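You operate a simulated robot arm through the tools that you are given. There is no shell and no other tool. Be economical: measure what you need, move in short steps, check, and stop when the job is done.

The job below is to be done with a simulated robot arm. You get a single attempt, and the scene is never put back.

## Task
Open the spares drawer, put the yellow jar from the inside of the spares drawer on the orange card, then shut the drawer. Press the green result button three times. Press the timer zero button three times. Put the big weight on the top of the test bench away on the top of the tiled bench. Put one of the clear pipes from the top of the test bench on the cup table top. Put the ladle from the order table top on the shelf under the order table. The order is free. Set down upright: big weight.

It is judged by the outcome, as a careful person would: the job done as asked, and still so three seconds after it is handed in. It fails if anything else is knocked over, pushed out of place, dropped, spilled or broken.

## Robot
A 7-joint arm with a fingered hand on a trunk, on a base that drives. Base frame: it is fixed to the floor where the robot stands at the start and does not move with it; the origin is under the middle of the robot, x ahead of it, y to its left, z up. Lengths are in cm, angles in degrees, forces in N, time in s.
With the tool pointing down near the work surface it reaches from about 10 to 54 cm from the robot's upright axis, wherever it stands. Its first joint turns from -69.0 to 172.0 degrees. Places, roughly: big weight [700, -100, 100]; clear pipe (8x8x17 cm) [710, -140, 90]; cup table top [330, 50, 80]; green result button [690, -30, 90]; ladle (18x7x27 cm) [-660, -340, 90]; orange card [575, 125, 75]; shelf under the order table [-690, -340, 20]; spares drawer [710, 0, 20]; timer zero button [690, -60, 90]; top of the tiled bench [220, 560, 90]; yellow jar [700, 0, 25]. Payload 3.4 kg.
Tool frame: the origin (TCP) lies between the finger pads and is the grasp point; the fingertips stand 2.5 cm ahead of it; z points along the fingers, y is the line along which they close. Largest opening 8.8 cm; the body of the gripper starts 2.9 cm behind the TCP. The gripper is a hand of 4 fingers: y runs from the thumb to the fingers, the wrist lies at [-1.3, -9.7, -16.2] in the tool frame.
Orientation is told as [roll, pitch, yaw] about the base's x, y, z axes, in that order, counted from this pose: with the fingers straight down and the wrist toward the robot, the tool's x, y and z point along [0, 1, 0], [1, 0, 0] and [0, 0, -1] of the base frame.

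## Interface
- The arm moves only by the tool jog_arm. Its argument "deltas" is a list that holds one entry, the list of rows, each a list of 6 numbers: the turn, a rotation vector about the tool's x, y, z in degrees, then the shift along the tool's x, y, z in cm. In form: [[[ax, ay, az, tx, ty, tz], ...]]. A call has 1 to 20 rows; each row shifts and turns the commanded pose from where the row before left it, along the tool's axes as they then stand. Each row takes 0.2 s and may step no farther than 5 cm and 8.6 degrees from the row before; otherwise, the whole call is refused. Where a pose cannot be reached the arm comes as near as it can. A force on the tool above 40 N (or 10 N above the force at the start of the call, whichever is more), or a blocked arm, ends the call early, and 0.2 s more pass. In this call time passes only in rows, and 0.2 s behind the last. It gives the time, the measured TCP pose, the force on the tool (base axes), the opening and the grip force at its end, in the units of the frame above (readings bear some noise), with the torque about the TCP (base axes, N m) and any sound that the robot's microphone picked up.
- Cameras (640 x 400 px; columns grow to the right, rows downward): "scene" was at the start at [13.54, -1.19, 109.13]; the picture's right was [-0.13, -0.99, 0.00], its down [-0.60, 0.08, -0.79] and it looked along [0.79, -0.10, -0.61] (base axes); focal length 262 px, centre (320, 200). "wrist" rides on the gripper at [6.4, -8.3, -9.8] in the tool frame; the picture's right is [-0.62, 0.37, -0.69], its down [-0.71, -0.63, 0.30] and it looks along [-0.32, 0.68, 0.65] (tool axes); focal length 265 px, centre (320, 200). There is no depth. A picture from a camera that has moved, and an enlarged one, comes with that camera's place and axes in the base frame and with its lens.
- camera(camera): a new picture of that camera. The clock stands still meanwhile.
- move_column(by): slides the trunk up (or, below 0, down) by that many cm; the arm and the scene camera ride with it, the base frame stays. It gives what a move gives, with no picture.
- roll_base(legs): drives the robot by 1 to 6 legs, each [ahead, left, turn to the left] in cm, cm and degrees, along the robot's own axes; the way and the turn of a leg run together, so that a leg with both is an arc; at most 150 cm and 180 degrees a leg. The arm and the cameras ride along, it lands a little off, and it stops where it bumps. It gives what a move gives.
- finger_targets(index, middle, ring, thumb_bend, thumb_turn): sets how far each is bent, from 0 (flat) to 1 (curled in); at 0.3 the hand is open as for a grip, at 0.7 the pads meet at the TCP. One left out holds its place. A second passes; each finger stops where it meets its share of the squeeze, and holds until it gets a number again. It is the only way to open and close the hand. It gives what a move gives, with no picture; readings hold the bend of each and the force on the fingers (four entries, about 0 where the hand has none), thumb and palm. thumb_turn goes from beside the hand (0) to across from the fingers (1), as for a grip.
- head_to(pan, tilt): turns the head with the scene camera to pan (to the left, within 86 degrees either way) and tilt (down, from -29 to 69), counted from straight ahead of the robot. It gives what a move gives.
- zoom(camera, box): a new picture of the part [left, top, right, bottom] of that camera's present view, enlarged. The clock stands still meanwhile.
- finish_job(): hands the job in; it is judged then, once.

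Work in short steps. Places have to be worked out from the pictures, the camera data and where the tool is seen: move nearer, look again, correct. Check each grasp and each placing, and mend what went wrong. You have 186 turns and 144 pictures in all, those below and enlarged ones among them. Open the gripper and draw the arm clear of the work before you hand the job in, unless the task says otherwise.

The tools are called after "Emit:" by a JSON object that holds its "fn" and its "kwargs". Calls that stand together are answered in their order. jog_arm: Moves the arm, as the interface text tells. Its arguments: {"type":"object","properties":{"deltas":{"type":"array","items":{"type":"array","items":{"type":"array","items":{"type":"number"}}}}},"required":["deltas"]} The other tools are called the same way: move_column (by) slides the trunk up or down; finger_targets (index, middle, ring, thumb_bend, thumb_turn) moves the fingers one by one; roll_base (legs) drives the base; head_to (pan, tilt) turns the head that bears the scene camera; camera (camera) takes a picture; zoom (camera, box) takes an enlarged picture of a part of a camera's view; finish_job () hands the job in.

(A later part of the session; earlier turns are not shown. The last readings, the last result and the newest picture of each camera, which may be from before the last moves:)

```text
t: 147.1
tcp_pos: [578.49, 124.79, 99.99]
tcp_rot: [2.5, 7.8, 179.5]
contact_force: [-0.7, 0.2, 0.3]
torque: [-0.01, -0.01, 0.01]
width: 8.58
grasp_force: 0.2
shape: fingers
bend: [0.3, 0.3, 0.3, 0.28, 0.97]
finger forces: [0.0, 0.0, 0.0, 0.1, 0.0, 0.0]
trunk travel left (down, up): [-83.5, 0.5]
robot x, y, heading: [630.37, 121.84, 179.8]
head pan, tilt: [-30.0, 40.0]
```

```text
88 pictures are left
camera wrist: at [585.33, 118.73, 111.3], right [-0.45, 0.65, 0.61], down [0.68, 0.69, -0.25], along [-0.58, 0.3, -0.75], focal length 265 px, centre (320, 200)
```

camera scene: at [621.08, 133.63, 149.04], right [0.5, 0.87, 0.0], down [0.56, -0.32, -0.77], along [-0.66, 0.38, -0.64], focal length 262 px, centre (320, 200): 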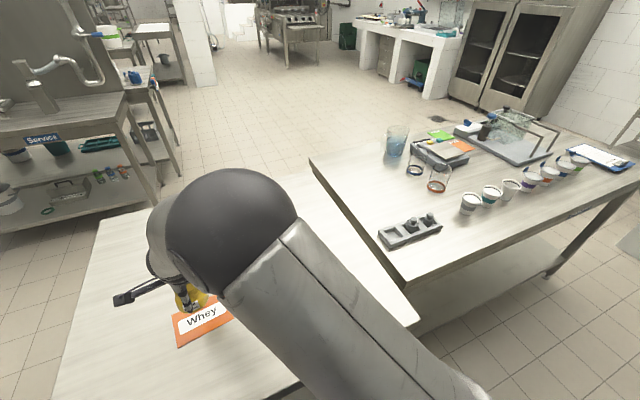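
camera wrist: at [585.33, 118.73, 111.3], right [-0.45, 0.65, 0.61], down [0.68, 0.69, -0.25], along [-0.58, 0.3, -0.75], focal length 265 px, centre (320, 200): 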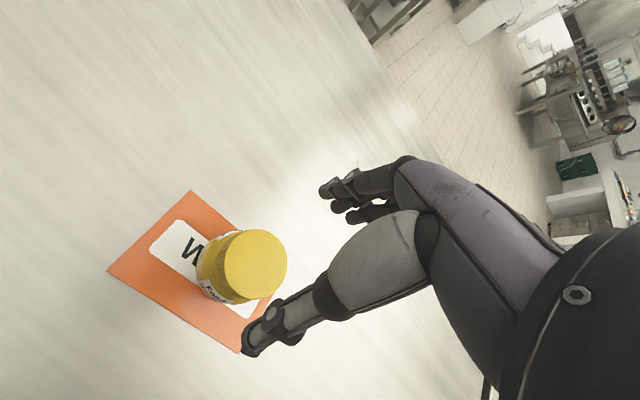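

The jar stands upright on the card. Now I go back to the drawer, curl the hand into a fist and level it on the way.

Emit:
{"fn": "jog_arm", "kwargs": {"deltas": [[[-4, -1.2, 0, 0, -2, 0], [-4, -1.2, 0, 0, -2, 0]]]}}

Emit:
{"fn": "roll_base", "kwargs": {"legs": [[0, 62, 0], [0, 0, -90], [-64, 52, 0], [0, 0, -90]]}}

Emit:
{"fn": "finger_targets", "kwargs": {"index": 1, "middle": 1, "ring": 1, "thumb_bend": 0.9}}

Emit:
{"fn": "head_to", "kwargs": {"pan": 10, "tilt": 50}}

Emit:
{"fn": "camera", "kwargs": {"camera": "scene"}}

```text
t: 147.7
tcp_pos: [582.1, 125.32, 101.0]
tcp_rot: [2.9, 0.2, 177.0]
contact_force: [0.2, 0.4, 0.8]
torque: [-0.03, 0.01, 0.0]
width: 8.61
grasp_force: 0.1
shape: fingers
bend: [0.3, 0.3, 0.3, 0.28, 0.97]
finger forces: [0.0, 0.1, 0.0, 0.0, 0.0, 0.0]
trunk travel left (down, up): [-83.5, 0.5]
robot x, y, heading: [630.28, 121.71, 179.9]
head pan, tilt: [-30.0, 40.0]
```

```text
t: 162.8
tcp_pos: [625.72, -7.31, 101.13]
tcp_rot: [3.1, 0.1, -3.6]
contact_force: [0.2, -0.5, 0.0]
torque: [0.01, 0.02, 0.0]
width: 8.6
grasp_force: 0.0
shape: fingers
bend: [0.3, 0.3, 0.3, 0.28, 0.97]
finger forces: [0.0, 0.0, 0.0, 0.0, 0.0, 0.0]
trunk travel left (down, up): [-83.5, 0.5]
robot x, y, heading: [577.55, -3.44, -0.9]
head pan, tilt: [-30.0, 40.0]
```

```text
t: 163.8
tcp_pos: [625.77, -7.35, 101.3]
tcp_rot: [3.3, 0.0, -3.7]
contact_force: [0.2, 0.4, 0.3]
torque: [-0.03, 0.05, -0.01]
width: 0.16
grasp_force: 0.1
shape: fingers
bend: [0.83, 1.0, 1.0, 0.85, 1.0]
finger forces: [0.1, 0.0, 0.1, 0.0, 0.1, 0.0]
trunk travel left (down, up): [-83.5, 0.5]
robot x, y, heading: [577.73, -2.94, -0.8]
head pan, tilt: [-30.0, 40.0]
```

```text
t: 164.9
tcp_pos: [625.68, -7.28, 101.25]
tcp_rot: [3.4, 0.0, -3.7]
contact_force: [-0.4, 0.0, -0.1]
torque: [0.02, -0.02, 0.01]
width: 0.19
grasp_force: 0.0
shape: fingers
bend: [0.83, 1.0, 1.0, 0.85, 1.0]
finger forces: [0.0, 0.1, 0.0, 0.0, 0.1, 0.0]
trunk travel left (down, up): [-83.5, 0.5]
robot x, y, heading: [577.49, -3.52, -1.1]
head pan, tilt: [10.0, 50.0]
```

```text
87 pictures are left
camera scene: at [590.05, -2.21, 150.86], right [0.15, -0.99, 0.0], down [-0.76, -0.12, -0.64], along [0.64, 0.1, -0.77], focal length 262 px, centre (320, 200)
```

scene: 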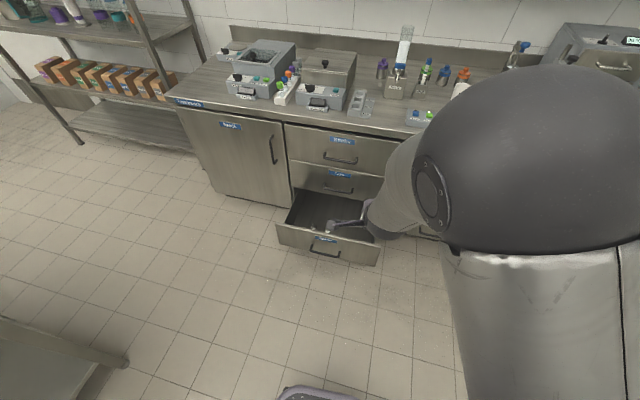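

Drawer still open 28 cm. I lower the fist to about z=28, align on the drawer centre, and approach.

Emit:
{"fn": "move_column", "kwargs": {"by": -40}}

Emit:
{"fn": "move_column", "kwargs": {"by": -33}}

Emit:
{"fn": "roll_base", "kwargs": {"legs": [[22, 10.5, 1]]}}

Emit:
{"fn": "camera", "kwargs": {"camera": "wrist"}}

Emit:
{"fn": "camera", "kwargs": {"camera": "scene"}}

```text
t: 168.7
tcp_pos: [625.76, -7.36, 61.33]
tcp_rot: [3.4, 0.0, -3.9]
contact_force: [-0.5, -0.9, 0.5]
torque: [-0.01, -0.01, 0.01]
width: 0.16
grasp_force: 0.0
shape: fingers
bend: [0.83, 1.0, 1.0, 0.85, 1.0]
finger forces: [0.0, 0.1, 0.0, 0.1, 0.0, 0.0]
trunk travel left (down, up): [-43.5, 40.5]
robot x, y, heading: [577.77, -3.11, -1.0]
head pan, tilt: [10.0, 50.0]
```

```text
t: 172.0
tcp_pos: [625.66, -7.37, 28.21]
tcp_rot: [3.4, 0.0, -3.8]
contact_force: [-0.9, 0.1, -0.4]
torque: [0.0, -0.03, 0.03]
width: 0.15
grasp_force: 0.1
shape: fingers
bend: [0.83, 1.0, 1.0, 0.85, 1.0]
finger forces: [0.0, 0.1, 0.0, 0.1, 0.1, 0.0]
trunk travel left (down, up): [-10.5, 73.5]
robot x, y, heading: [577.31, -3.29, -1.0]
head pan, tilt: [10.0, 50.0]
```

```text
t: 173.8
tcp_pos: [647.94, 3.7, 28.21]
tcp_rot: [3.5, 0.0, -2.7]
contact_force: [0.5, 0.1, -0.2]
torque: [0.01, -0.02, -0.02]
width: 0.19
grasp_force: 0.0
shape: fingers
bend: [0.83, 1.0, 1.0, 0.85, 1.0]
finger forces: [0.0, 0.1, 0.0, 0.1, 0.1, 0.0]
trunk travel left (down, up): [-10.5, 73.5]
robot x, y, heading: [599.46, 7.16, 0.1]
head pan, tilt: [10.0, 50.0]
```

```text
86 pictures are left
camera wrist: at [640.07, 10.02, 38.44], right [0.34, -0.68, 0.66], down [-0.66, -0.66, -0.35], along [0.67, -0.32, -0.67], focal length 265 px, centre (320, 200)
```

wrist: 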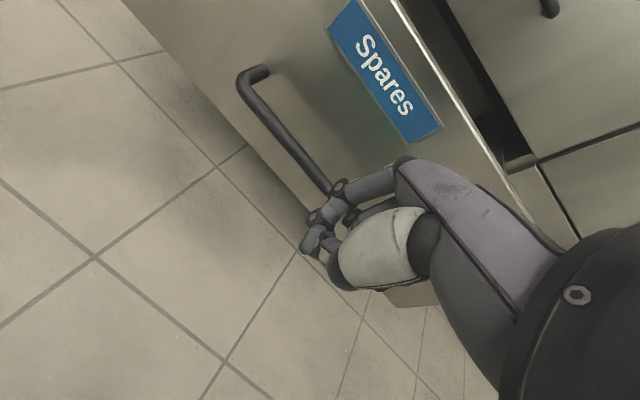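

```text
85 pictures are left
camera scene: at [612.22, 8.28, 77.86], right [0.17, -0.99, 0.0], down [-0.75, -0.13, -0.64], along [0.63, 0.11, -0.77], focal length 262 px, centre (320, 200)
```

scene: 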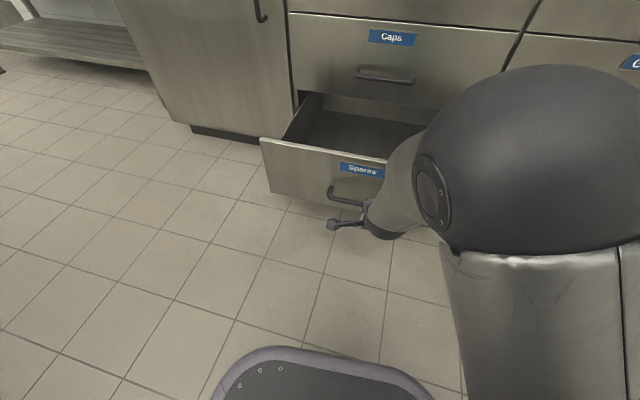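

Fist is in front of the handle. I tilt forward 14° and extend the arm 5 cm (so the elbow stays clear of the bench), then push with the base in steps.

Emit:
{"fn": "jog_arm", "kwargs": {"deltas": [[[-7, -1.5, 0, 0, 2.5, 0], [-7, -1.5, 0, 0, 2.5, 0], [0, 0, 0, 0, 0, 0]]]}}

Emit:
{"fn": "roll_base", "kwargs": {"legs": [[12, 0, 0]]}}

Emit:
{"fn": "camera", "kwargs": {"camera": "scene"}}

Emit:
{"fn": "camera", "kwargs": {"camera": "wrist"}}

```text
t: 174.6
tcp_pos: [653.64, 2.68, 29.62]
tcp_rot: [4.1, -14.3, -6.6]
contact_force: [1.2, -0.3, 0.0]
torque: [-0.02, -0.02, 0.03]
width: 0.16
grasp_force: 0.0
shape: fingers
bend: [0.83, 1.0, 1.0, 0.85, 1.0]
finger forces: [0.1, 0.0, 0.0, 0.0, 0.1, 0.0]
trunk travel left (down, up): [-10.5, 73.5]
robot x, y, heading: [599.66, 6.58, -0.2]
head pan, tilt: [10.0, 50.0]
```

```text
t: 175.8
tcp_pos: [665.68, 2.32, 29.24]
tcp_rot: [3.7, -13.6, -6.7]
contact_force: [-0.2, -0.1, 0.3]
torque: [0.01, 0.02, -0.01]
width: 0.32
grasp_force: 0.1
shape: fingers
bend: [0.83, 1.0, 1.0, 0.85, 1.0]
finger forces: [0.0, 0.0, 0.0, 0.0, 0.0, 0.0]
trunk travel left (down, up): [-10.5, 73.5]
robot x, y, heading: [611.9, 6.62, -0.1]
head pan, tilt: [10.0, 50.0]
```

```text
84 pictures are left
camera scene: at [624.41, 8.24, 77.86], right [0.17, -0.99, 0.0], down [-0.75, -0.13, -0.64], along [0.63, 0.11, -0.77], focal length 262 px, centre (320, 200)
```

scene: 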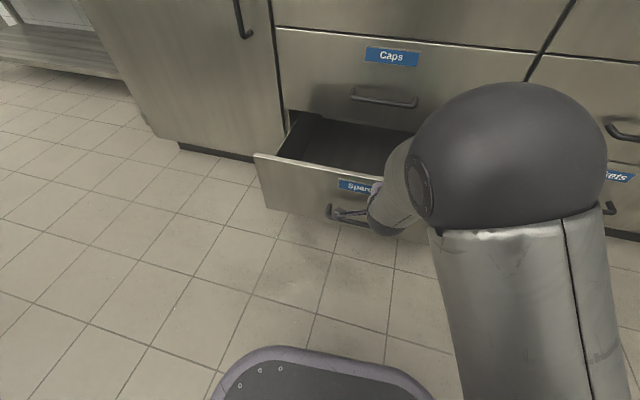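

```text
83 pictures are left
camera wrist: at [656.0, 9.36, 37.21], right [0.13, -0.68, 0.72], down [-0.61, -0.63, -0.49], along [0.79, -0.37, -0.49], focal length 265 px, centre (320, 200)
```

wrist: 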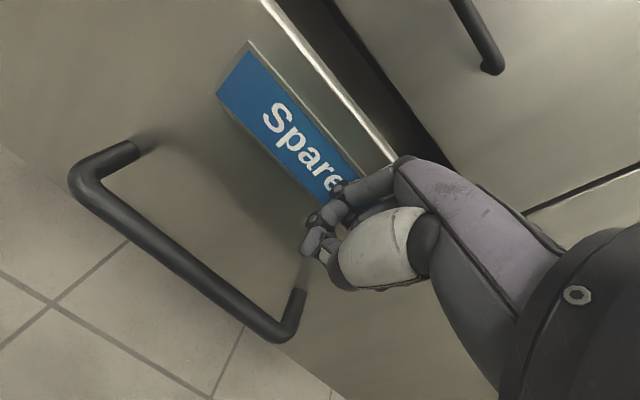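

The fist rests on the panel by the label's right end. I keep pushing.

Emit:
{"fn": "roll_base", "kwargs": {"legs": [[13, 0, 0]]}}

Emit:
{"fn": "camera", "kwargs": {"camera": "scene"}}

```text
t: 177.1
tcp_pos: [678.7, 2.34, 29.23]
tcp_rot: [4.1, -13.7, -6.8]
contact_force: [-0.2, -0.2, -0.6]
torque: [0.02, 0.03, -0.02]
width: 0.33
grasp_force: 0.1
shape: fingers
bend: [0.83, 1.0, 1.0, 0.85, 1.0]
finger forces: [0.1, 0.1, 0.0, 0.0, 0.0, 0.0]
trunk travel left (down, up): [-10.5, 73.5]
robot x, y, heading: [625.12, 7.22, 0.1]
head pan, tilt: [10.0, 50.0]
```

```text
82 pictures are left
camera scene: at [637.4, 8.25, 77.86], right [0.17, -0.98, 0.0], down [-0.75, -0.13, -0.64], along [0.63, 0.11, -0.77], focal length 262 px, centre (320, 200)
```

scene: 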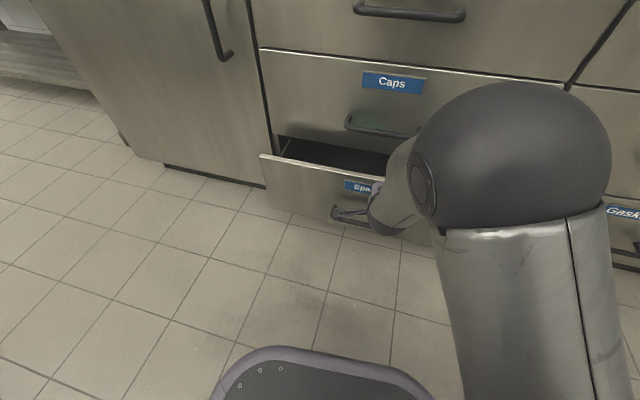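

Closing well; the elbow is still ~20 cm off the bench. I push on about 9 cm.

Emit:
{"fn": "roll_base", "kwargs": {"legs": [[9, 0, 0]]}}

Emit:
{"fn": "camera", "kwargs": {"camera": "scene"}}

```text
t: 178.2
tcp_pos: [687.79, 2.46, 29.34]
tcp_rot: [4.3, -13.8, -6.9]
contact_force: [0.8, -0.4, -0.5]
torque: [-0.02, 0.01, 0.0]
width: 0.33
grasp_force: 0.2
shape: fingers
bend: [0.83, 1.0, 1.0, 0.85, 1.0]
finger forces: [0.0, 0.0, 0.0, 0.0, 0.1, 0.0]
trunk travel left (down, up): [-10.5, 73.5]
robot x, y, heading: [633.98, 7.04, 0.2]
head pan, tilt: [10.0, 50.0]
```

```text
81 pictures are left
camera scene: at [646.47, 8.27, 77.86], right [0.17, -0.98, 0.0], down [-0.75, -0.13, -0.64], along [0.63, 0.11, -0.77], focal length 262 px, centre (320, 200)
```

scene: 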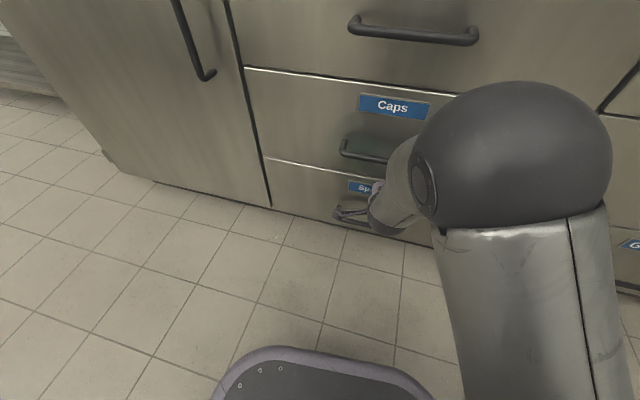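

Almost flush. I nudge it forward with the arm until it resists.

Emit:
{"fn": "jog_arm", "kwargs": {"deltas": [[[0, 0, 0, 0, 0.5, 0.12], [0, 0, 0, 0, 0.5, 0.12], [0, 0, 0, 0, 0.5, 0.12]]]}}

Emit:
{"fn": "zoom", "kwargs": {"camera": "scene", "box": [230, 60, 430, 240]}}

```text
t: 179.1
tcp_pos: [688.73, 2.37, 29.0]
tcp_rot: [3.9, -13.0, -6.5]
contact_force: [-20.8, 1.7, 6.9]
torque: [0.0, -0.45, 0.08]
width: 0.92
grasp_force: 10.5
shape: fingers
bend: [0.83, 1.0, 1.0, 0.85, 1.0]
finger forces: [19.4, 1.7, 0.0, 0.0, 0.0, 0.1]
trunk travel left (down, up): [-10.5, 73.5]
robot x, y, heading: [634.12, 7.41, 0.2]
head pan, tilt: [10.0, 50.0]
stopped in row 3: the force on the tool passed its limit at 47 N (the readings are from after the stop); the commanded pose is now the measured one
```

```text
2.22 times, centred on (330, 150) of scene
camera zoom: at [646.23, 8.29, 77.88], right [0.17, -0.98, 0.0], down [-0.75, -0.13, -0.64], along [0.63, 0.11, -0.76], focal length 583 px, centre (298, 311)
```

zoom: 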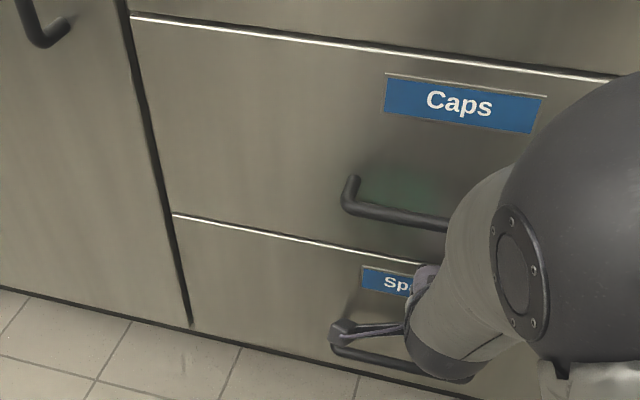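

The drawer is shut (it resisted at 47 N, panel flush). I back away, raise the trunk, open the hand, level it and move to the weight.

Emit:
{"fn": "roll_base", "kwargs": {"legs": [[-42, 0, 0]]}}

Emit:
{"fn": "move_column", "kwargs": {"by": 40}}

Emit:
{"fn": "move_column", "kwargs": {"by": 33}}

Emit:
{"fn": "finger_targets", "kwargs": {"index": 0.3, "middle": 0.3, "ring": 0.3, "thumb_bend": 0.3}}

Emit:
{"fn": "jog_arm", "kwargs": {"deltas": [[[6.5, -2, -3.2, 0, -1, -3], [6.5, -2, -3.2, 0, -1, -3], [0, 0, 0, 0, 0, -4]]]}}

Emit:
{"fn": "roll_base", "kwargs": {"legs": [[0, -97, 0]]}}

Emit:
{"fn": "head_to", "kwargs": {"pan": 0, "tilt": 35}}

Emit:
{"fn": "camera", "kwargs": {"camera": "wrist"}}

Emit:
{"fn": "camera", "kwargs": {"camera": "scene"}}

```text
t: 181.6
tcp_pos: [646.89, 2.31, 28.95]
tcp_rot: [4.0, -13.1, -6.5]
contact_force: [0.3, 0.3, -0.1]
torque: [0.0, -0.04, 0.03]
width: 0.71
grasp_force: 0.1
shape: fingers
bend: [0.83, 1.0, 1.0, 0.85, 1.0]
finger forces: [0.0, 0.0, 0.0, 0.0, 0.0, 0.0]
trunk travel left (down, up): [-10.5, 73.5]
robot x, y, heading: [591.57, 6.78, -0.3]
head pan, tilt: [10.0, 50.0]
```

```text
t: 185.5
tcp_pos: [646.89, 2.38, 68.98]
tcp_rot: [4.0, -13.2, -6.6]
contact_force: [-0.1, 0.2, 0.0]
torque: [0.01, 0.01, -0.02]
width: 0.73
grasp_force: 0.0
shape: fingers
bend: [0.83, 1.0, 1.0, 0.85, 1.0]
finger forces: [0.0, 0.0, 0.1, 0.1, 0.0, 0.0]
trunk travel left (down, up): [-50.5, 33.5]
robot x, y, heading: [592.11, 6.58, 0.2]
head pan, tilt: [10.0, 50.0]
```

```text
t: 188.7
tcp_pos: [646.96, 2.32, 101.96]
tcp_rot: [4.0, -13.2, -6.6]
contact_force: [0.0, -0.4, 0.3]
torque: [0.0, 0.0, -0.01]
width: 0.7
grasp_force: 0.1
shape: fingers
bend: [0.83, 1.0, 1.0, 0.85, 1.0]
finger forces: [0.0, 0.0, 0.1, 0.0, 0.1, 0.0]
trunk travel left (down, up): [-83.5, 0.5]
robot x, y, heading: [591.95, 7.36, -0.1]
head pan, tilt: [10.0, 50.0]
```

```text
t: 189.7
tcp_pos: [646.83, 2.37, 101.93]
tcp_rot: [4.0, -13.0, -6.6]
contact_force: [0.0, -0.1, -1.0]
torque: [0.0, 0.0, 0.05]
width: 8.46
grasp_force: 0.1
shape: fingers
bend: [0.3, 0.3, 0.3, 0.3, 0.98]
finger forces: [0.0, 0.1, 0.1, 0.1, 0.0, 0.0]
trunk travel left (down, up): [-83.5, 0.5]
robot x, y, heading: [591.98, 6.76, 0.1]
head pan, tilt: [10.0, 50.0]
```

```text
t: 190.5
tcp_pos: [643.76, 2.4, 111.57]
tcp_rot: [-0.9, -0.2, 0.2]
contact_force: [0.4, -0.2, 0.1]
torque: [0.02, 0.01, 0.02]
width: 8.45
grasp_force: 0.0
shape: fingers
bend: [0.3, 0.3, 0.3, 0.3, 0.98]
finger forces: [0.0, 0.1, 0.0, 0.0, 0.1, 0.1]
trunk travel left (down, up): [-83.5, 0.5]
robot x, y, heading: [591.88, 7.09, 0.0]
head pan, tilt: [10.0, 50.0]
```

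```text
t: 195.6
tcp_pos: [644.47, -93.93, 111.54]
tcp_rot: [-0.8, -0.3, 0.7]
contact_force: [-0.2, -0.8, 0.2]
torque: [0.01, -0.01, -0.03]
width: 8.47
grasp_force: 0.0
shape: fingers
bend: [0.3, 0.3, 0.3, 0.3, 0.98]
finger forces: [0.0, 0.0, 0.0, 0.1, 0.0, 0.0]
trunk travel left (down, up): [-83.5, 0.5]
robot x, y, heading: [592.16, -89.56, 0.4]
head pan, tilt: [10.0, 50.0]
```

```text
t: 196.3
tcp_pos: [644.36, -93.81, 111.46]
tcp_rot: [-0.8, -0.4, 0.6]
contact_force: [-0.6, -0.2, 0.3]
torque: [-0.03, -0.01, -0.02]
width: 8.41
grasp_force: 0.1
shape: fingers
bend: [0.3, 0.3, 0.3, 0.3, 0.98]
finger forces: [0.1, 0.0, 0.0, 0.1, 0.1, 0.0]
trunk travel left (down, up): [-83.5, 0.5]
robot x, y, heading: [592.34, -89.98, 0.5]
head pan, tilt: [0.0, 35.0]
```

```text
79 pictures are left
camera wrist: at [636.03, -87.38, 121.2], right [0.37, -0.61, 0.7], down [-0.62, -0.73, -0.3], along [0.69, -0.33, -0.65], focal length 265 px, centre (320, 200)
```

wrist: 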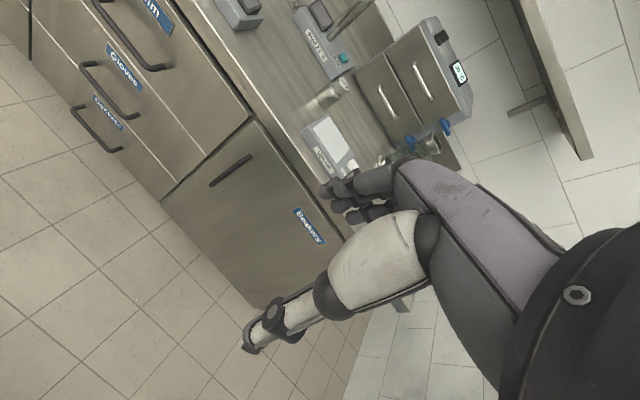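

```text
78 pictures are left
camera scene: at [606.1, -89.69, 153.02], right [0.01, -1.0, 0.0], down [-0.57, -0.01, -0.82], along [0.82, 0.01, -0.57], focal length 262 px, centre (320, 200)
```

scene: 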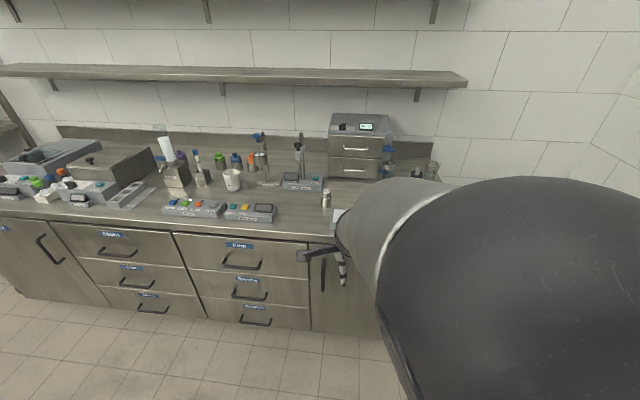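

Weight is near (696, -91). I drive forward 40 cm with the hand high and look from above.

Emit:
{"fn": "roll_base", "kwargs": {"legs": [[40, 0, -0.4]]}}

Emit:
{"fn": "camera", "kwargs": {"camera": "wrist"}}

```text
t: 198.8
tcp_pos: [683.42, -94.04, 111.42]
tcp_rot: [-0.8, -0.3, 0.2]
contact_force: [-0.7, 0.1, -0.3]
torque: [0.0, 0.0, 0.03]
width: 8.43
grasp_force: 0.1
shape: fingers
bend: [0.3, 0.3, 0.3, 0.3, 0.98]
finger forces: [0.0, 0.0, 0.0, 0.1, 0.1, 0.0]
trunk travel left (down, up): [-83.5, 0.5]
robot x, y, heading: [631.96, -89.58, 0.4]
head pan, tilt: [0.0, 35.0]
```

```text
77 pictures are left
camera wrist: at [675.25, -87.54, 121.2], right [0.37, -0.61, 0.7], down [-0.63, -0.72, -0.3], along [0.69, -0.33, -0.65], focal length 265 px, centre (320, 200)
```

wrist: 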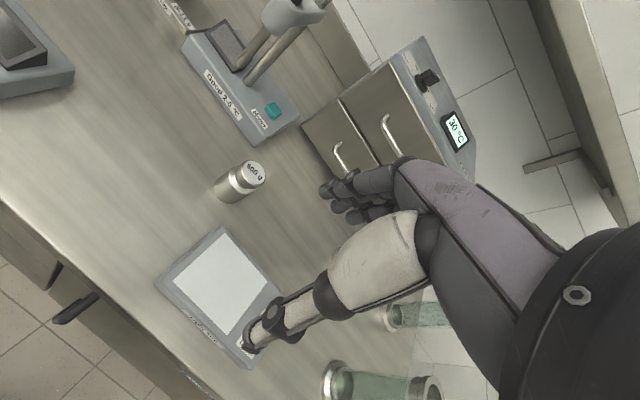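

Weight ("500 g") at about (698.4, -91), with free space for thumb and fingers. I drive 15 cm closer to put the hand over it.

Emit:
{"fn": "roll_base", "kwargs": {"legs": [[15, 3.2, -0.4]]}}

Emit:
{"fn": "jog_arm", "kwargs": {"deltas": [[[0, 0.8, 0, 0, 0, 4], [0, 0, 0, 0, 0, 4]]]}}

Emit:
{"fn": "camera", "kwargs": {"camera": "wrist"}}

```text
t: 200.2
tcp_pos: [698.19, -91.41, 111.59]
tcp_rot: [-0.8, -0.3, -0.2]
contact_force: [0.3, -0.9, -0.3]
torque: [-0.01, 0.02, 0.03]
width: 8.47
grasp_force: 0.0
shape: fingers
bend: [0.3, 0.3, 0.3, 0.3, 0.98]
finger forces: [0.0, 0.0, 0.0, 0.0, 0.0, 0.0]
trunk travel left (down, up): [-83.5, 0.5]
robot x, y, heading: [645.93, -86.23, -0.2]
head pan, tilt: [0.0, 35.0]
```

```text
t: 200.8
tcp_pos: [698.22, -91.46, 103.26]
tcp_rot: [-0.1, -0.2, -0.2]
contact_force: [-0.5, 0.0, -0.6]
torque: [0.03, 0.03, 0.0]
width: 8.46
grasp_force: 0.0
shape: fingers
bend: [0.3, 0.3, 0.3, 0.3, 0.98]
finger forces: [0.1, 0.0, 0.0, 0.0, 0.0, 0.0]
trunk travel left (down, up): [-83.5, 0.5]
robot x, y, heading: [646.38, -86.32, -0.1]
head pan, tilt: [0.0, 35.0]
```

```text
76 pictures are left
camera wrist: at [690.11, -84.98, 113.08], right [0.36, -0.62, 0.69], down [-0.63, -0.71, -0.31], along [0.68, -0.33, -0.65], focal length 265 px, centre (320, 200)
```

wrist: 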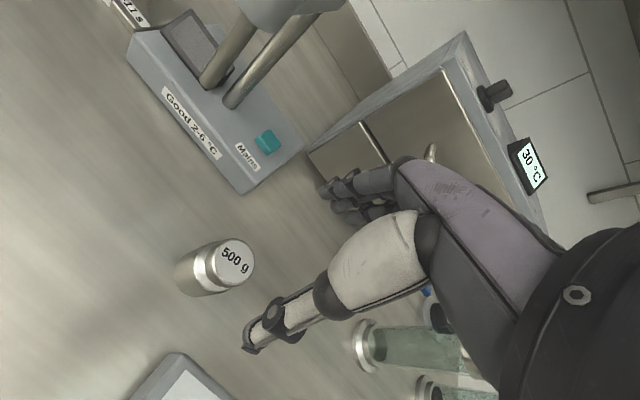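

Aligned within 0.5 cm. I descend to z≈91.3 and look before closing.

Emit:
{"fn": "jog_arm", "kwargs": {"deltas": [[[0, 0, 0, 0, 0.4, 4], [0, 0, 0, 0, 0, 4], [0, 0, 0, 0, 0, 2], [0, 0, 0, 0, 0, 2]]]}}

Emit:
{"fn": "camera", "kwargs": {"camera": "wrist"}}

```text
t: 201.8
tcp_pos: [698.93, -91.59, 91.47]
tcp_rot: [0.0, -0.3, -0.3]
contact_force: [0.0, 0.2, -0.1]
torque: [0.0, -0.03, 0.02]
width: 8.43
grasp_force: 0.1
shape: fingers
bend: [0.3, 0.3, 0.3, 0.3, 0.98]
finger forces: [0.0, 0.1, 0.0, 0.1, 0.0, 0.0]
trunk travel left (down, up): [-83.5, 0.5]
robot x, y, heading: [646.56, -86.34, -0.2]
head pan, tilt: [0.0, 35.0]
```

```text
75 pictures are left
camera wrist: at [690.77, -84.93, 101.28], right [0.36, -0.62, 0.69], down [-0.63, -0.71, -0.31], along [0.69, -0.33, -0.65], focal length 265 px, centre (320, 200)
```

wrist: 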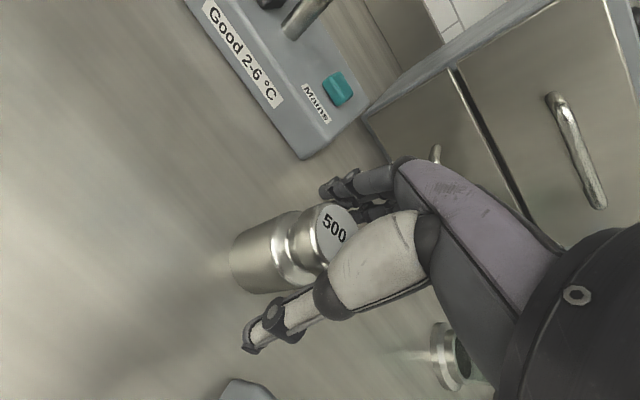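

The weight is between the fingers. I go 0.8 cm lower and close.

Emit:
{"fn": "jog_arm", "kwargs": {"deltas": [[[0, 0, 0, 0, 0, 0.8]]]}}

Emit:
{"fn": "finger_targets", "kwargs": {"index": 0.75, "middle": 0.75, "ring": 0.75, "thumb_bend": 0.75}}

Emit:
{"fn": "camera", "kwargs": {"camera": "wrist"}}

```text
t: 202.2
tcp_pos: [698.88, -91.38, 90.8]
tcp_rot: [0.1, -0.3, -0.3]
contact_force: [1.2, -0.4, -0.6]
torque: [0.02, -0.01, -0.01]
width: 8.44
grasp_force: 0.1
shape: fingers
bend: [0.3, 0.3, 0.3, 0.3, 0.98]
finger forces: [0.0, 0.1, 0.0, 0.0, 0.0, 0.0]
trunk travel left (down, up): [-83.5, 0.5]
robot x, y, heading: [646.5, -86.26, -0.5]
head pan, tilt: [0.0, 35.0]
```

```text
t: 203.2
tcp_pos: [698.9, -91.41, 90.72]
tcp_rot: [0.0, -0.2, -0.2]
contact_force: [-0.4, -0.2, -0.6]
torque: [0.03, -0.07, -0.01]
width: 3.76
grasp_force: 22.5
shape: fingers
bend: [0.57, 0.61, 0.73, 0.51, 0.99]
finger forces: [9.4, 8.6, 5.4, 0.0, 20.9, 0.0]
trunk travel left (down, up): [-83.5, 0.5]
robot x, y, heading: [646.23, -86.26, -0.3]
head pan, tilt: [0.0, 35.0]
```

```text
74 pictures are left
camera wrist: at [690.65, -84.96, 100.51], right [0.36, -0.62, 0.69], down [-0.63, -0.71, -0.31], along [0.68, -0.33, -0.65], focal length 265 px, centre (320, 200)
```

wrist: 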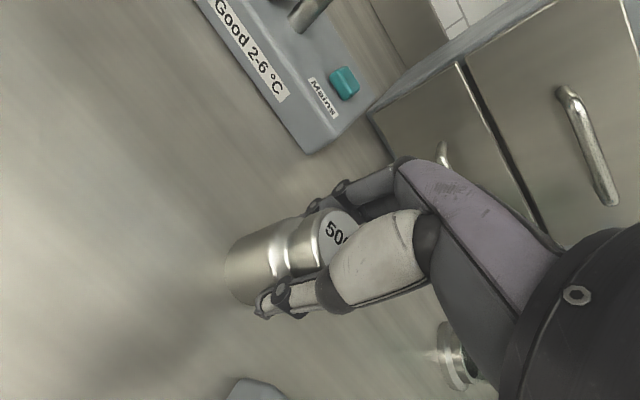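

Gripped (22 N, 3.8 cm). I lift straight up and check.

Emit:
{"fn": "jog_arm", "kwargs": {"deltas": [[[0, 0, 0, 0, 0, -2], [0, 0, 0, 0, 0, -4], [0, 0, 0, 0, 0, -4], [0, 0, 0, 0, 0, -4], [0, 0, 0, 0, 0, -4]]]}}

Emit:
{"fn": "camera", "kwargs": {"camera": "wrist"}}

```text
t: 204.4
tcp_pos: [698.72, -91.33, 108.65]
tcp_rot: [0.0, -0.2, -0.3]
contact_force: [-0.4, -0.2, -4.6]
torque: [-0.04, -0.04, 0.0]
width: 3.78
grasp_force: 21.7
shape: fingers
bend: [0.58, 0.62, 0.73, 0.51, 0.99]
finger forces: [8.9, 8.5, 5.2, 0.0, 20.5, 0.0]
trunk travel left (down, up): [-83.5, 0.5]
robot x, y, heading: [646.02, -86.52, -0.4]
head pan, tilt: [0.0, 35.0]
```

```text
73 pictures are left
camera wrist: at [690.53, -84.8, 118.36], right [0.36, -0.62, 0.69], down [-0.63, -0.71, -0.31], along [0.68, -0.33, -0.65], focal length 265 px, centre (320, 200)
```

wrist: 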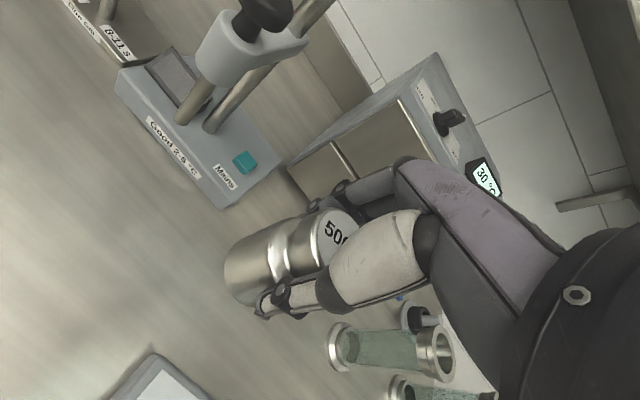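

The weight is held. I back out, turn to face +y in the open floor and look along the corridor toward the tiled bench.

Emit:
{"fn": "roll_base", "kwargs": {"legs": [[-130, 0, 0.3], [0, 0, 90], [0, 36, 0]]}}

Emit:
{"fn": "head_to", "kwargs": {"pan": 12, "tilt": 20}}

Emit:
{"fn": "camera", "kwargs": {"camera": "scene"}}

```text
t: 216.5
tcp_pos: [487.58, -31.68, 108.42]
tcp_rot: [0.0, -0.3, 89.0]
contact_force: [-0.4, 0.5, -4.9]
torque: [0.0, -0.03, 0.0]
width: 3.72
grasp_force: 20.8
shape: fingers
bend: [0.58, 0.62, 0.73, 0.51, 0.99]
finger forces: [8.5, 8.4, 5.2, 0.0, 19.6, 0.1]
trunk travel left (down, up): [-83.5, 0.5]
robot x, y, heading: [481.93, -84.63, 89.2]
head pan, tilt: [0.0, 35.0]
```

```text
t: 217.3
tcp_pos: [487.5, -31.7, 108.42]
tcp_rot: [0.1, -0.2, 89.0]
contact_force: [0.8, 1.1, -5.2]
torque: [0.08, -0.02, 0.03]
width: 3.76
grasp_force: 21.1
shape: fingers
bend: [0.58, 0.62, 0.73, 0.51, 0.99]
finger forces: [8.5, 8.5, 5.2, 0.1, 19.7, 0.0]
trunk travel left (down, up): [-83.5, 0.5]
robot x, y, heading: [482.02, -84.05, 89.0]
head pan, tilt: [12.0, 20.0]
```

```text
72 pictures are left
camera scene: at [480.22, -70.04, 155.4], right [0.98, 0.19, 0.0], down [0.06, -0.34, -0.94], along [-0.18, 0.92, -0.34], focal length 262 px, centre (320, 200)
```

scene: 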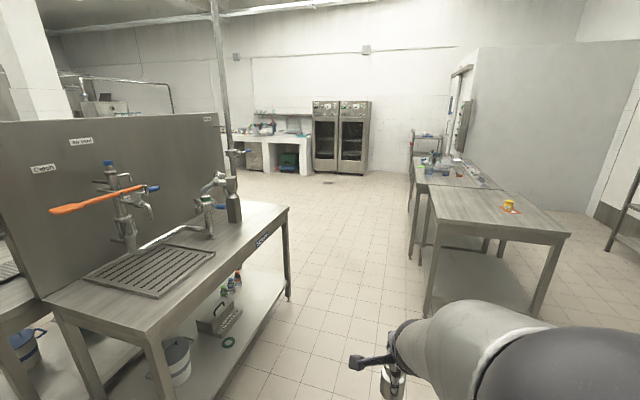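

The corridor between the service island (x<425) and the card table (x>527) is clear; the tiled bench lies beyond at y≈530. I drive up it.

Emit:
{"fn": "roll_base", "kwargs": {"legs": [[0, 8, 1], [150, 0, 0], [150, 0, 0], [130, 0, 0]]}}

Emit:
{"fn": "head_to", "kwargs": {"pan": 55, "tilt": 15}}

Emit:
{"fn": "camera", "kwargs": {"camera": "scene"}}

```text
t: 238.4
tcp_pos: [498.46, 393.98, 108.49]
tcp_rot: [0.0, -0.2, 86.1]
contact_force: [0.3, 0.3, -4.5]
torque: [0.03, -0.02, -0.02]
width: 3.74
grasp_force: 21.1
shape: fingers
bend: [0.58, 0.62, 0.73, 0.51, 0.99]
finger forces: [8.4, 8.5, 5.2, 0.0, 19.7, 0.0]
trunk travel left (down, up): [-83.5, 0.5]
robot x, y, heading: [490.18, 341.71, 86.4]
head pan, tilt: [12.0, 20.0]
```

```text
t: 239.5
tcp_pos: [498.46, 394.02, 108.39]
tcp_rot: [-0.1, -0.2, 86.1]
contact_force: [-0.8, -0.7, -5.6]
torque: [0.03, -0.03, -0.02]
width: 3.72
grasp_force: 21.1
shape: fingers
bend: [0.58, 0.62, 0.73, 0.51, 0.99]
finger forces: [8.4, 8.5, 5.1, 0.1, 19.6, 0.0]
trunk travel left (down, up): [-83.5, 0.5]
robot x, y, heading: [490.32, 341.81, 85.8]
head pan, tilt: [55.0, 15.0]
```

```text
71 pictures are left
camera scene: at [483.39, 352.71, 156.22], right [0.63, 0.78, 0.0], down [0.2, -0.16, -0.97], along [-0.75, 0.61, -0.26], focal length 262 px, centre (320, 200)
```

scene: 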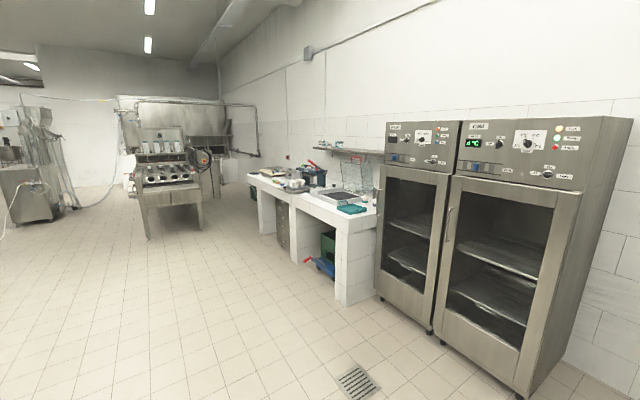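

The tiled bench spans x≈130–340, front at y≈508. I go to stand in front of its middle and look at the top.

Emit:
{"fn": "roll_base", "kwargs": {"legs": [[0, 0, 4], [0, 130, 0], [0, 120, 0], [85, 0, 0]]}}

Emit:
{"fn": "head_to", "kwargs": {"pan": 0, "tilt": 25}}

Emit:
{"fn": "camera", "kwargs": {"camera": "scene"}}

```text
t: 256.3
tcp_pos: [247.69, 482.24, 108.49]
tcp_rot: [0.1, -0.2, 88.9]
contact_force: [0.1, 0.2, -4.3]
torque: [0.07, 0.01, 0.02]
width: 3.7
grasp_force: 20.7
shape: fingers
bend: [0.58, 0.62, 0.73, 0.51, 0.99]
finger forces: [8.4, 8.5, 5.2, 0.0, 19.7, 0.0]
trunk travel left (down, up): [-83.5, 0.5]
robot x, y, heading: [242.15, 430.1, 88.8]
head pan, tilt: [55.0, 15.0]
```

```text
t: 257.5
tcp_pos: [247.7, 482.26, 108.54]
tcp_rot: [0.1, -0.1, 88.9]
contact_force: [0.2, -0.2, -5.8]
torque: [0.0, 0.02, 0.03]
width: 3.72
grasp_force: 20.2
shape: fingers
bend: [0.58, 0.62, 0.73, 0.51, 0.99]
finger forces: [8.4, 8.5, 5.2, 0.0, 19.7, 0.0]
trunk travel left (down, up): [-83.5, 0.5]
robot x, y, heading: [242.06, 429.56, 88.8]
head pan, tilt: [0.0, 25.0]
```

```text
70 pictures are left
camera scene: at [242.33, 444.02, 154.6], right [1.0, -0.02, 0.0], down [-0.01, -0.42, -0.91], along [0.02, 0.91, -0.42], focal length 262 px, centre (320, 200)
```

scene: 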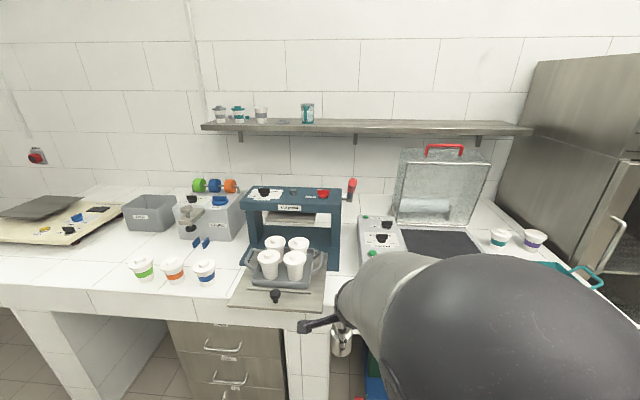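

There's a free area at the left front of the bench, about (152, 523), left of the three cups. I slide left toward it and look.

Emit:
{"fn": "roll_base", "kwargs": {"legs": [[0, 95, 1]]}}

Emit:
{"fn": "camera", "kwargs": {"camera": "scene"}}

Emit:
{"fn": "camera", "kwargs": {"camera": "wrist"}}

```text
t: 262.5
tcp_pos: [151.82, 484.36, 108.44]
tcp_rot: [-0.1, -0.2, 88.8]
contact_force: [-0.9, 0.4, -4.2]
torque: [0.03, 0.0, -0.02]
width: 3.73
grasp_force: 20.7
shape: fingers
bend: [0.58, 0.62, 0.73, 0.51, 0.99]
finger forces: [8.3, 8.5, 5.2, 0.0, 19.6, 0.0]
trunk travel left (down, up): [-83.5, 0.5]
robot x, y, heading: [146.03, 432.35, 88.5]
head pan, tilt: [0.0, 25.0]
```

```text
69 pictures are left
camera scene: at [146.34, 446.2, 154.59], right [1.0, -0.02, 0.0], down [-0.01, -0.42, -0.91], along [0.02, 0.91, -0.42], focal length 262 px, centre (320, 200)
```

scene: 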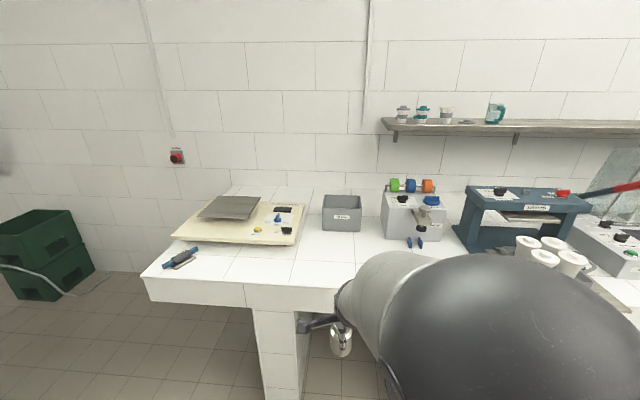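

```text
68 pictures are left
camera wrist: at [145.31, 476.2, 118.26], right [0.63, 0.35, 0.69], down [0.7, -0.64, -0.31], along [0.34, 0.68, -0.65], focal length 265 px, centre (320, 200)
```

wrist: 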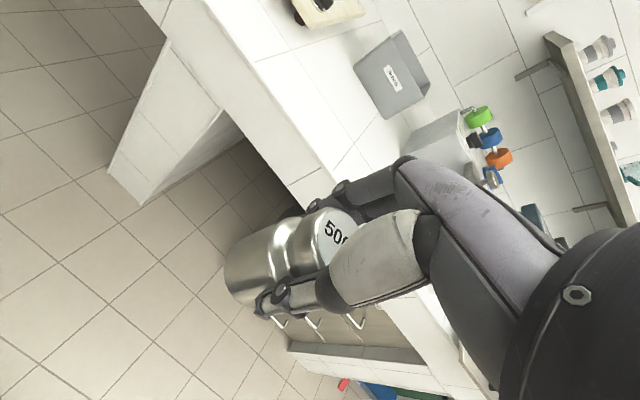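

The target spot (151, 520) is free between the board and cups. I drive 36 cm ahead and look.

Emit:
{"fn": "roll_base", "kwargs": {"legs": [[36, 0, 1]]}}

Emit:
{"fn": "camera", "kwargs": {"camera": "wrist"}}

Emit:
{"fn": "camera", "kwargs": {"camera": "scene"}}

```text
t: 264.8
tcp_pos: [151.01, 520.19, 108.49]
tcp_rot: [0.0, -0.3, 90.3]
contact_force: [0.0, 0.7, -5.3]
torque: [0.03, -0.04, -0.03]
width: 3.71
grasp_force: 21.0
shape: fingers
bend: [0.58, 0.62, 0.73, 0.51, 0.99]
finger forces: [8.3, 8.5, 5.2, 0.0, 19.6, 0.1]
trunk travel left (down, up): [-83.5, 0.5]
robot x, y, heading: [146.33, 467.65, 89.8]
head pan, tilt: [0.0, 25.0]
```

```text
67 pictures are left
camera wrist: at [144.66, 511.83, 118.26], right [0.62, 0.37, 0.69], down [0.72, -0.63, -0.31], along [0.32, 0.69, -0.65], focal length 265 px, centre (320, 200)
```

wrist: 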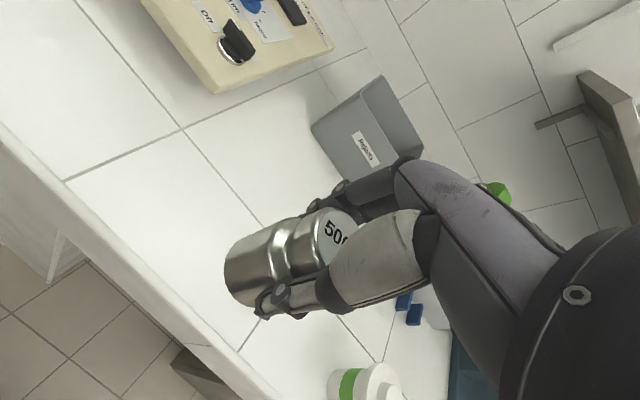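

```text
66 pictures are left
camera scene: at [146.41, 481.87, 154.6], right [1.0, 0.0, 0.0], down [0.0, -0.42, -0.91], along [0.0, 0.91, -0.42], focal length 262 px, centre (320, 200)
```

scene: 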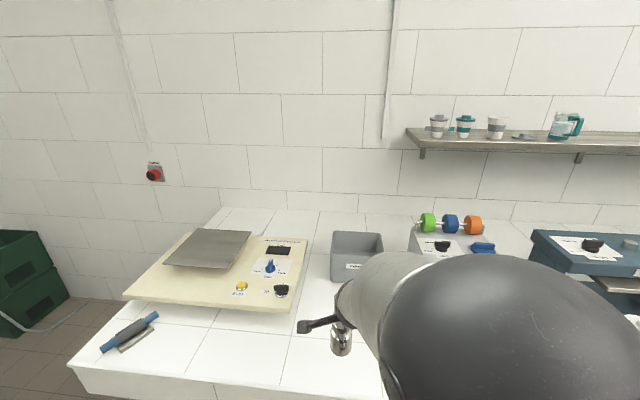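

The spot under the weight is only ~2 cm from the bench edge. I go 7 cm further ahead and 1.5 cm with the arm, then lower.

Emit:
{"fn": "roll_base", "kwargs": {"legs": [[7, 0, 0]]}}

Emit:
{"fn": "jog_arm", "kwargs": {"deltas": [[[0, 0, 0, 0, 1.5, 3], [0, 0, 0, 0, 0, 4]]]}}

Emit:
{"fn": "camera", "kwargs": {"camera": "wrist"}}

```text
t: 265.8
tcp_pos: [150.81, 527.13, 108.49]
tcp_rot: [0.1, -0.2, 90.4]
contact_force: [-0.3, 0.3, -4.8]
torque: [0.05, 0.01, 0.01]
width: 3.75
grasp_force: 21.2
shape: fingers
bend: [0.58, 0.62, 0.73, 0.51, 0.99]
finger forces: [8.4, 8.5, 5.2, 0.0, 19.6, 0.1]
trunk travel left (down, up): [-83.5, 0.5]
robot x, y, heading: [146.58, 474.72, 90.2]
head pan, tilt: [0.0, 25.0]
```

```text
t: 266.4
tcp_pos: [151.09, 528.69, 101.29]
tcp_rot: [-0.1, -0.1, 90.4]
contact_force: [-0.7, -0.1, -4.5]
torque: [0.09, 0.0, -0.04]
width: 3.74
grasp_force: 21.2
shape: fingers
bend: [0.58, 0.62, 0.73, 0.51, 0.99]
finger forces: [8.4, 8.7, 5.0, 0.0, 19.5, 0.0]
trunk travel left (down, up): [-83.5, 0.5]
robot x, y, heading: [146.2, 474.46, 90.1]
head pan, tilt: [0.0, 25.0]
```

```text
65 pictures are left
camera wrist: at [144.67, 520.31, 111.08], right [0.62, 0.37, 0.69], down [0.72, -0.63, -0.3], along [0.32, 0.69, -0.65], focal length 265 px, centre (320, 200)
```

wrist: 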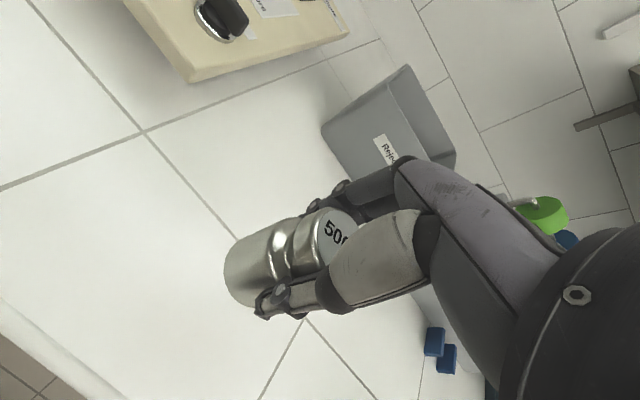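

Clear white tile below. I lower in small steps toward contact.

Emit:
{"fn": "jog_arm", "kwargs": {"deltas": [[[0, 0, 0, 0, 0, 1], [0, 0, 0, 0, 0, 1], [0, 0, 0, 0, 0, 1], [0, 0, 0, 0, 0, 1]]]}}

Emit:
{"fn": "jog_arm", "kwargs": {"deltas": [[[0, 0, 0, 0, 0, 0.7], [0, 0, 0, 0, 0, 0.7], [0, 0, 0, 0, 0, 0.6]]]}}

Emit:
{"fn": "camera", "kwargs": {"camera": "wrist"}}

```text
t: 267.4
tcp_pos: [150.94, 528.71, 97.24]
tcp_rot: [0.1, -0.2, 90.2]
contact_force: [-1.0, -0.5, -5.1]
torque: [0.05, -0.02, 0.02]
width: 3.73
grasp_force: 20.6
shape: fingers
bend: [0.58, 0.62, 0.73, 0.51, 0.99]
finger forces: [8.4, 8.6, 5.0, 0.0, 19.5, 0.0]
trunk travel left (down, up): [-83.5, 0.5]
robot x, y, heading: [146.84, 474.53, 90.2]
head pan, tilt: [0.0, 25.0]
```

```text
t: 268.2
tcp_pos: [150.8, 528.64, 95.42]
tcp_rot: [0.1, -0.2, 90.3]
contact_force: [0.0, 0.1, -4.9]
torque: [0.01, -0.02, 0.01]
width: 3.72
grasp_force: 20.6
shape: fingers
bend: [0.58, 0.62, 0.73, 0.51, 0.99]
finger forces: [8.2, 8.5, 4.9, 0.1, 19.5, 0.0]
trunk travel left (down, up): [-83.5, 0.5]
robot x, y, heading: [146.38, 474.62, 90.0]
head pan, tilt: [0.0, 25.0]
```

```text
64 pictures are left
camera wrist: at [144.49, 520.33, 105.22], right [0.62, 0.37, 0.69], down [0.72, -0.63, -0.31], along [0.32, 0.69, -0.65], focal length 265 px, centre (320, 200)
```

wrist: 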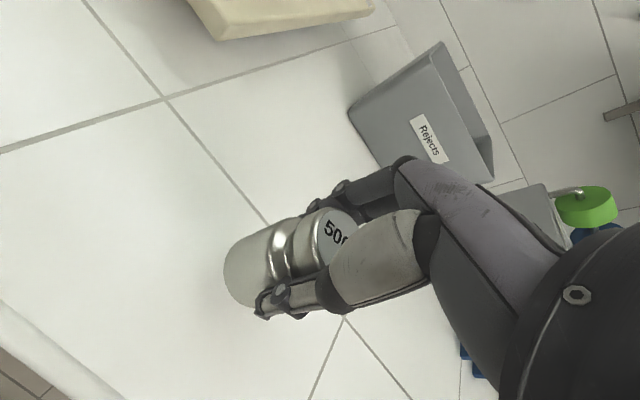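

Tile triangulation gives a top at z≈86.6, about 3 cm below the weight. I continue in finer steps.

Emit:
{"fn": "jog_arm", "kwargs": {"deltas": [[[0, 0, 0, 0, 0, 0.6], [0, 0, 0, 0, 0, 0.6], [0, 0, 0, 0, 0, 0.6]]]}}

Emit:
{"fn": "jog_arm", "kwargs": {"deltas": [[[0, 0, 0, 0, 0, 0.4], [0, 0, 0, 0, 0, 0.4], [0, 0, 0, 0, 0, 0.4]]]}}

```text
t: 269.0
tcp_pos: [150.89, 528.61, 93.74]
tcp_rot: [-0.1, -0.2, 90.3]
contact_force: [0.3, -0.4, -5.0]
torque: [0.03, -0.03, 0.02]
width: 3.7
grasp_force: 20.3
shape: fingers
bend: [0.58, 0.62, 0.73, 0.51, 0.99]
finger forces: [8.3, 8.6, 4.9, 0.0, 19.6, 0.0]
trunk travel left (down, up): [-83.5, 0.5]
robot x, y, heading: [146.4, 474.43, 90.2]
head pan, tilt: [0.0, 25.0]
```

```text
t: 269.8
tcp_pos: [150.85, 528.77, 92.39]
tcp_rot: [-0.1, -0.2, 90.3]
contact_force: [0.0, 0.1, -4.9]
torque: [0.03, -0.01, -0.01]
width: 3.72
grasp_force: 20.6
shape: fingers
bend: [0.58, 0.62, 0.73, 0.51, 0.99]
finger forces: [8.3, 8.7, 4.9, 0.0, 19.4, 0.0]
trunk travel left (down, up): [-83.5, 0.5]
robot x, y, heading: [146.31, 474.83, 90.0]
head pan, tilt: [0.0, 25.0]
```

Still free (−4.9 N is the weight itself). Continue.

Emit:
{"fn": "jog_arm", "kwargs": {"deltas": [[[0, 0, 0, 0, 0, 0.4], [0, 0, 0, 0, 0, 0.4], [0, 0, 0, 0, 0, 0]]]}}

Emit:
{"fn": "camera", "kwargs": {"camera": "wrist"}}

```text
t: 270.6
tcp_pos: [150.85, 528.61, 91.77]
tcp_rot: [0.1, -0.3, 90.3]
contact_force: [0.3, 0.5, -2.2]
torque: [0.11, -0.01, -0.03]
width: 3.75
grasp_force: 21.8
shape: fingers
bend: [0.58, 0.62, 0.74, 0.51, 0.99]
finger forces: [8.8, 9.1, 5.5, 0.0, 20.6, 0.0]
trunk travel left (down, up): [-83.5, 0.5]
robot x, y, heading: [146.69, 474.52, 90.1]
head pan, tilt: [0.0, 25.0]
```

```text
63 pictures are left
camera wrist: at [144.59, 520.28, 101.53], right [0.62, 0.37, 0.69], down [0.72, -0.63, -0.31], along [0.32, 0.69, -0.65], focal length 265 px, centre (320, 200)
```

wrist: 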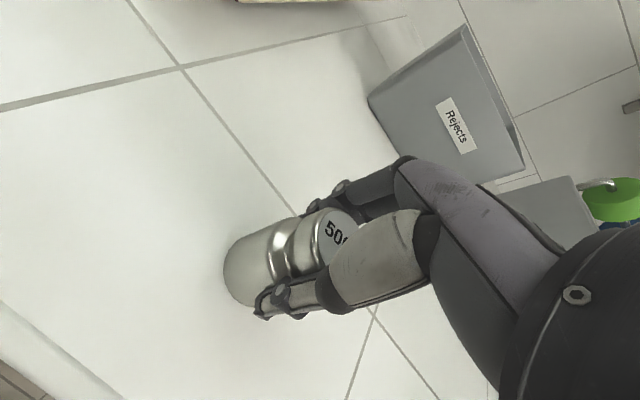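

Contact begins (weight share −2.2 N). A touch lower, then release gently and lift.

Emit:
{"fn": "jog_arm", "kwargs": {"deltas": [[[0, 0, 0, 0, 0, 0.25], [0, 0, 0, 0, 0, 0]]]}}

Emit:
{"fn": "finger_targets", "kwargs": {"index": 0.45, "middle": 0.45, "ring": 0.45, "thumb_bend": 0.43}}

Emit:
{"fn": "finger_targets", "kwargs": {"index": 0.3, "middle": 0.3, "ring": 0.3, "thumb_bend": 0.3}}

Emit:
{"fn": "jog_arm", "kwargs": {"deltas": [[[0, 0, 0, 0, 0, -3], [0, 0, 0, 0, 0, -4], [0, 0, 0, 0, 0, -4], [0, 0, 0, 0, 0, -4]]]}}

Emit:
{"fn": "camera", "kwargs": {"camera": "wrist"}}

```text
t: 271.2
tcp_pos: [150.94, 528.63, 91.55]
tcp_rot: [0.1, -0.5, 90.1]
contact_force: [2.4, 0.5, 12.4]
torque: [0.08, -0.06, -0.01]
width: 3.72
grasp_force: 23.7
shape: fingers
bend: [0.58, 0.62, 0.74, 0.51, 0.99]
finger forces: [9.4, 9.7, 6.7, 0.0, 21.9, 0.0]
trunk travel left (down, up): [-83.5, 0.5]
robot x, y, heading: [146.48, 474.9, 90.0]
head pan, tilt: [0.0, 25.0]
```

```text
t: 272.2
tcp_pos: [150.93, 528.73, 91.34]
tcp_rot: [0.0, -0.2, 90.3]
contact_force: [0.5, -1.5, -0.4]
torque: [0.0, -0.02, 0.01]
width: 5.57
grasp_force: 0.9
shape: fingers
bend: [0.45, 0.45, 0.45, 0.42, 0.99]
finger forces: [0.0, 0.0, 0.1, 0.0, 1.4, 0.1]
trunk travel left (down, up): [-83.5, 0.5]
robot x, y, heading: [146.52, 474.32, 90.1]
head pan, tilt: [0.0, 25.0]
```

```text
t: 273.2
tcp_pos: [150.68, 528.73, 91.45]
tcp_rot: [0.0, -0.2, 90.2]
contact_force: [1.0, 0.2, -0.5]
torque: [0.01, 0.0, 0.01]
width: 8.43
grasp_force: 0.0
shape: fingers
bend: [0.3, 0.3, 0.3, 0.3, 0.98]
finger forces: [0.1, 0.0, 0.2, 0.0, 0.1, 0.0]
trunk travel left (down, up): [-83.5, 0.5]
robot x, y, heading: [146.3, 475.02, 90.1]
head pan, tilt: [0.0, 25.0]
```

```text
t: 274.2
tcp_pos: [150.82, 528.37, 106.58]
tcp_rot: [-0.1, -0.1, 90.4]
contact_force: [-0.7, 0.5, -0.1]
torque: [0.02, 0.03, -0.03]
width: 8.43
grasp_force: 0.0
shape: fingers
bend: [0.3, 0.3, 0.3, 0.3, 0.98]
finger forces: [0.0, 0.0, 0.1, 0.0, 0.0, 0.1]
trunk travel left (down, up): [-83.5, 0.5]
robot x, y, heading: [146.39, 474.52, 89.9]
head pan, tilt: [0.0, 25.0]
```

```text
62 pictures are left
camera wrist: at [144.55, 520.02, 116.27], right [0.62, 0.37, 0.69], down [0.72, -0.63, -0.31], along [0.32, 0.69, -0.65], focal length 265 px, centre (320, 200)
```

wrist: 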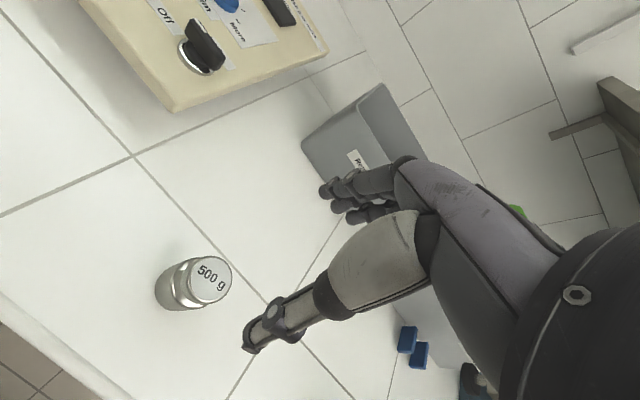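

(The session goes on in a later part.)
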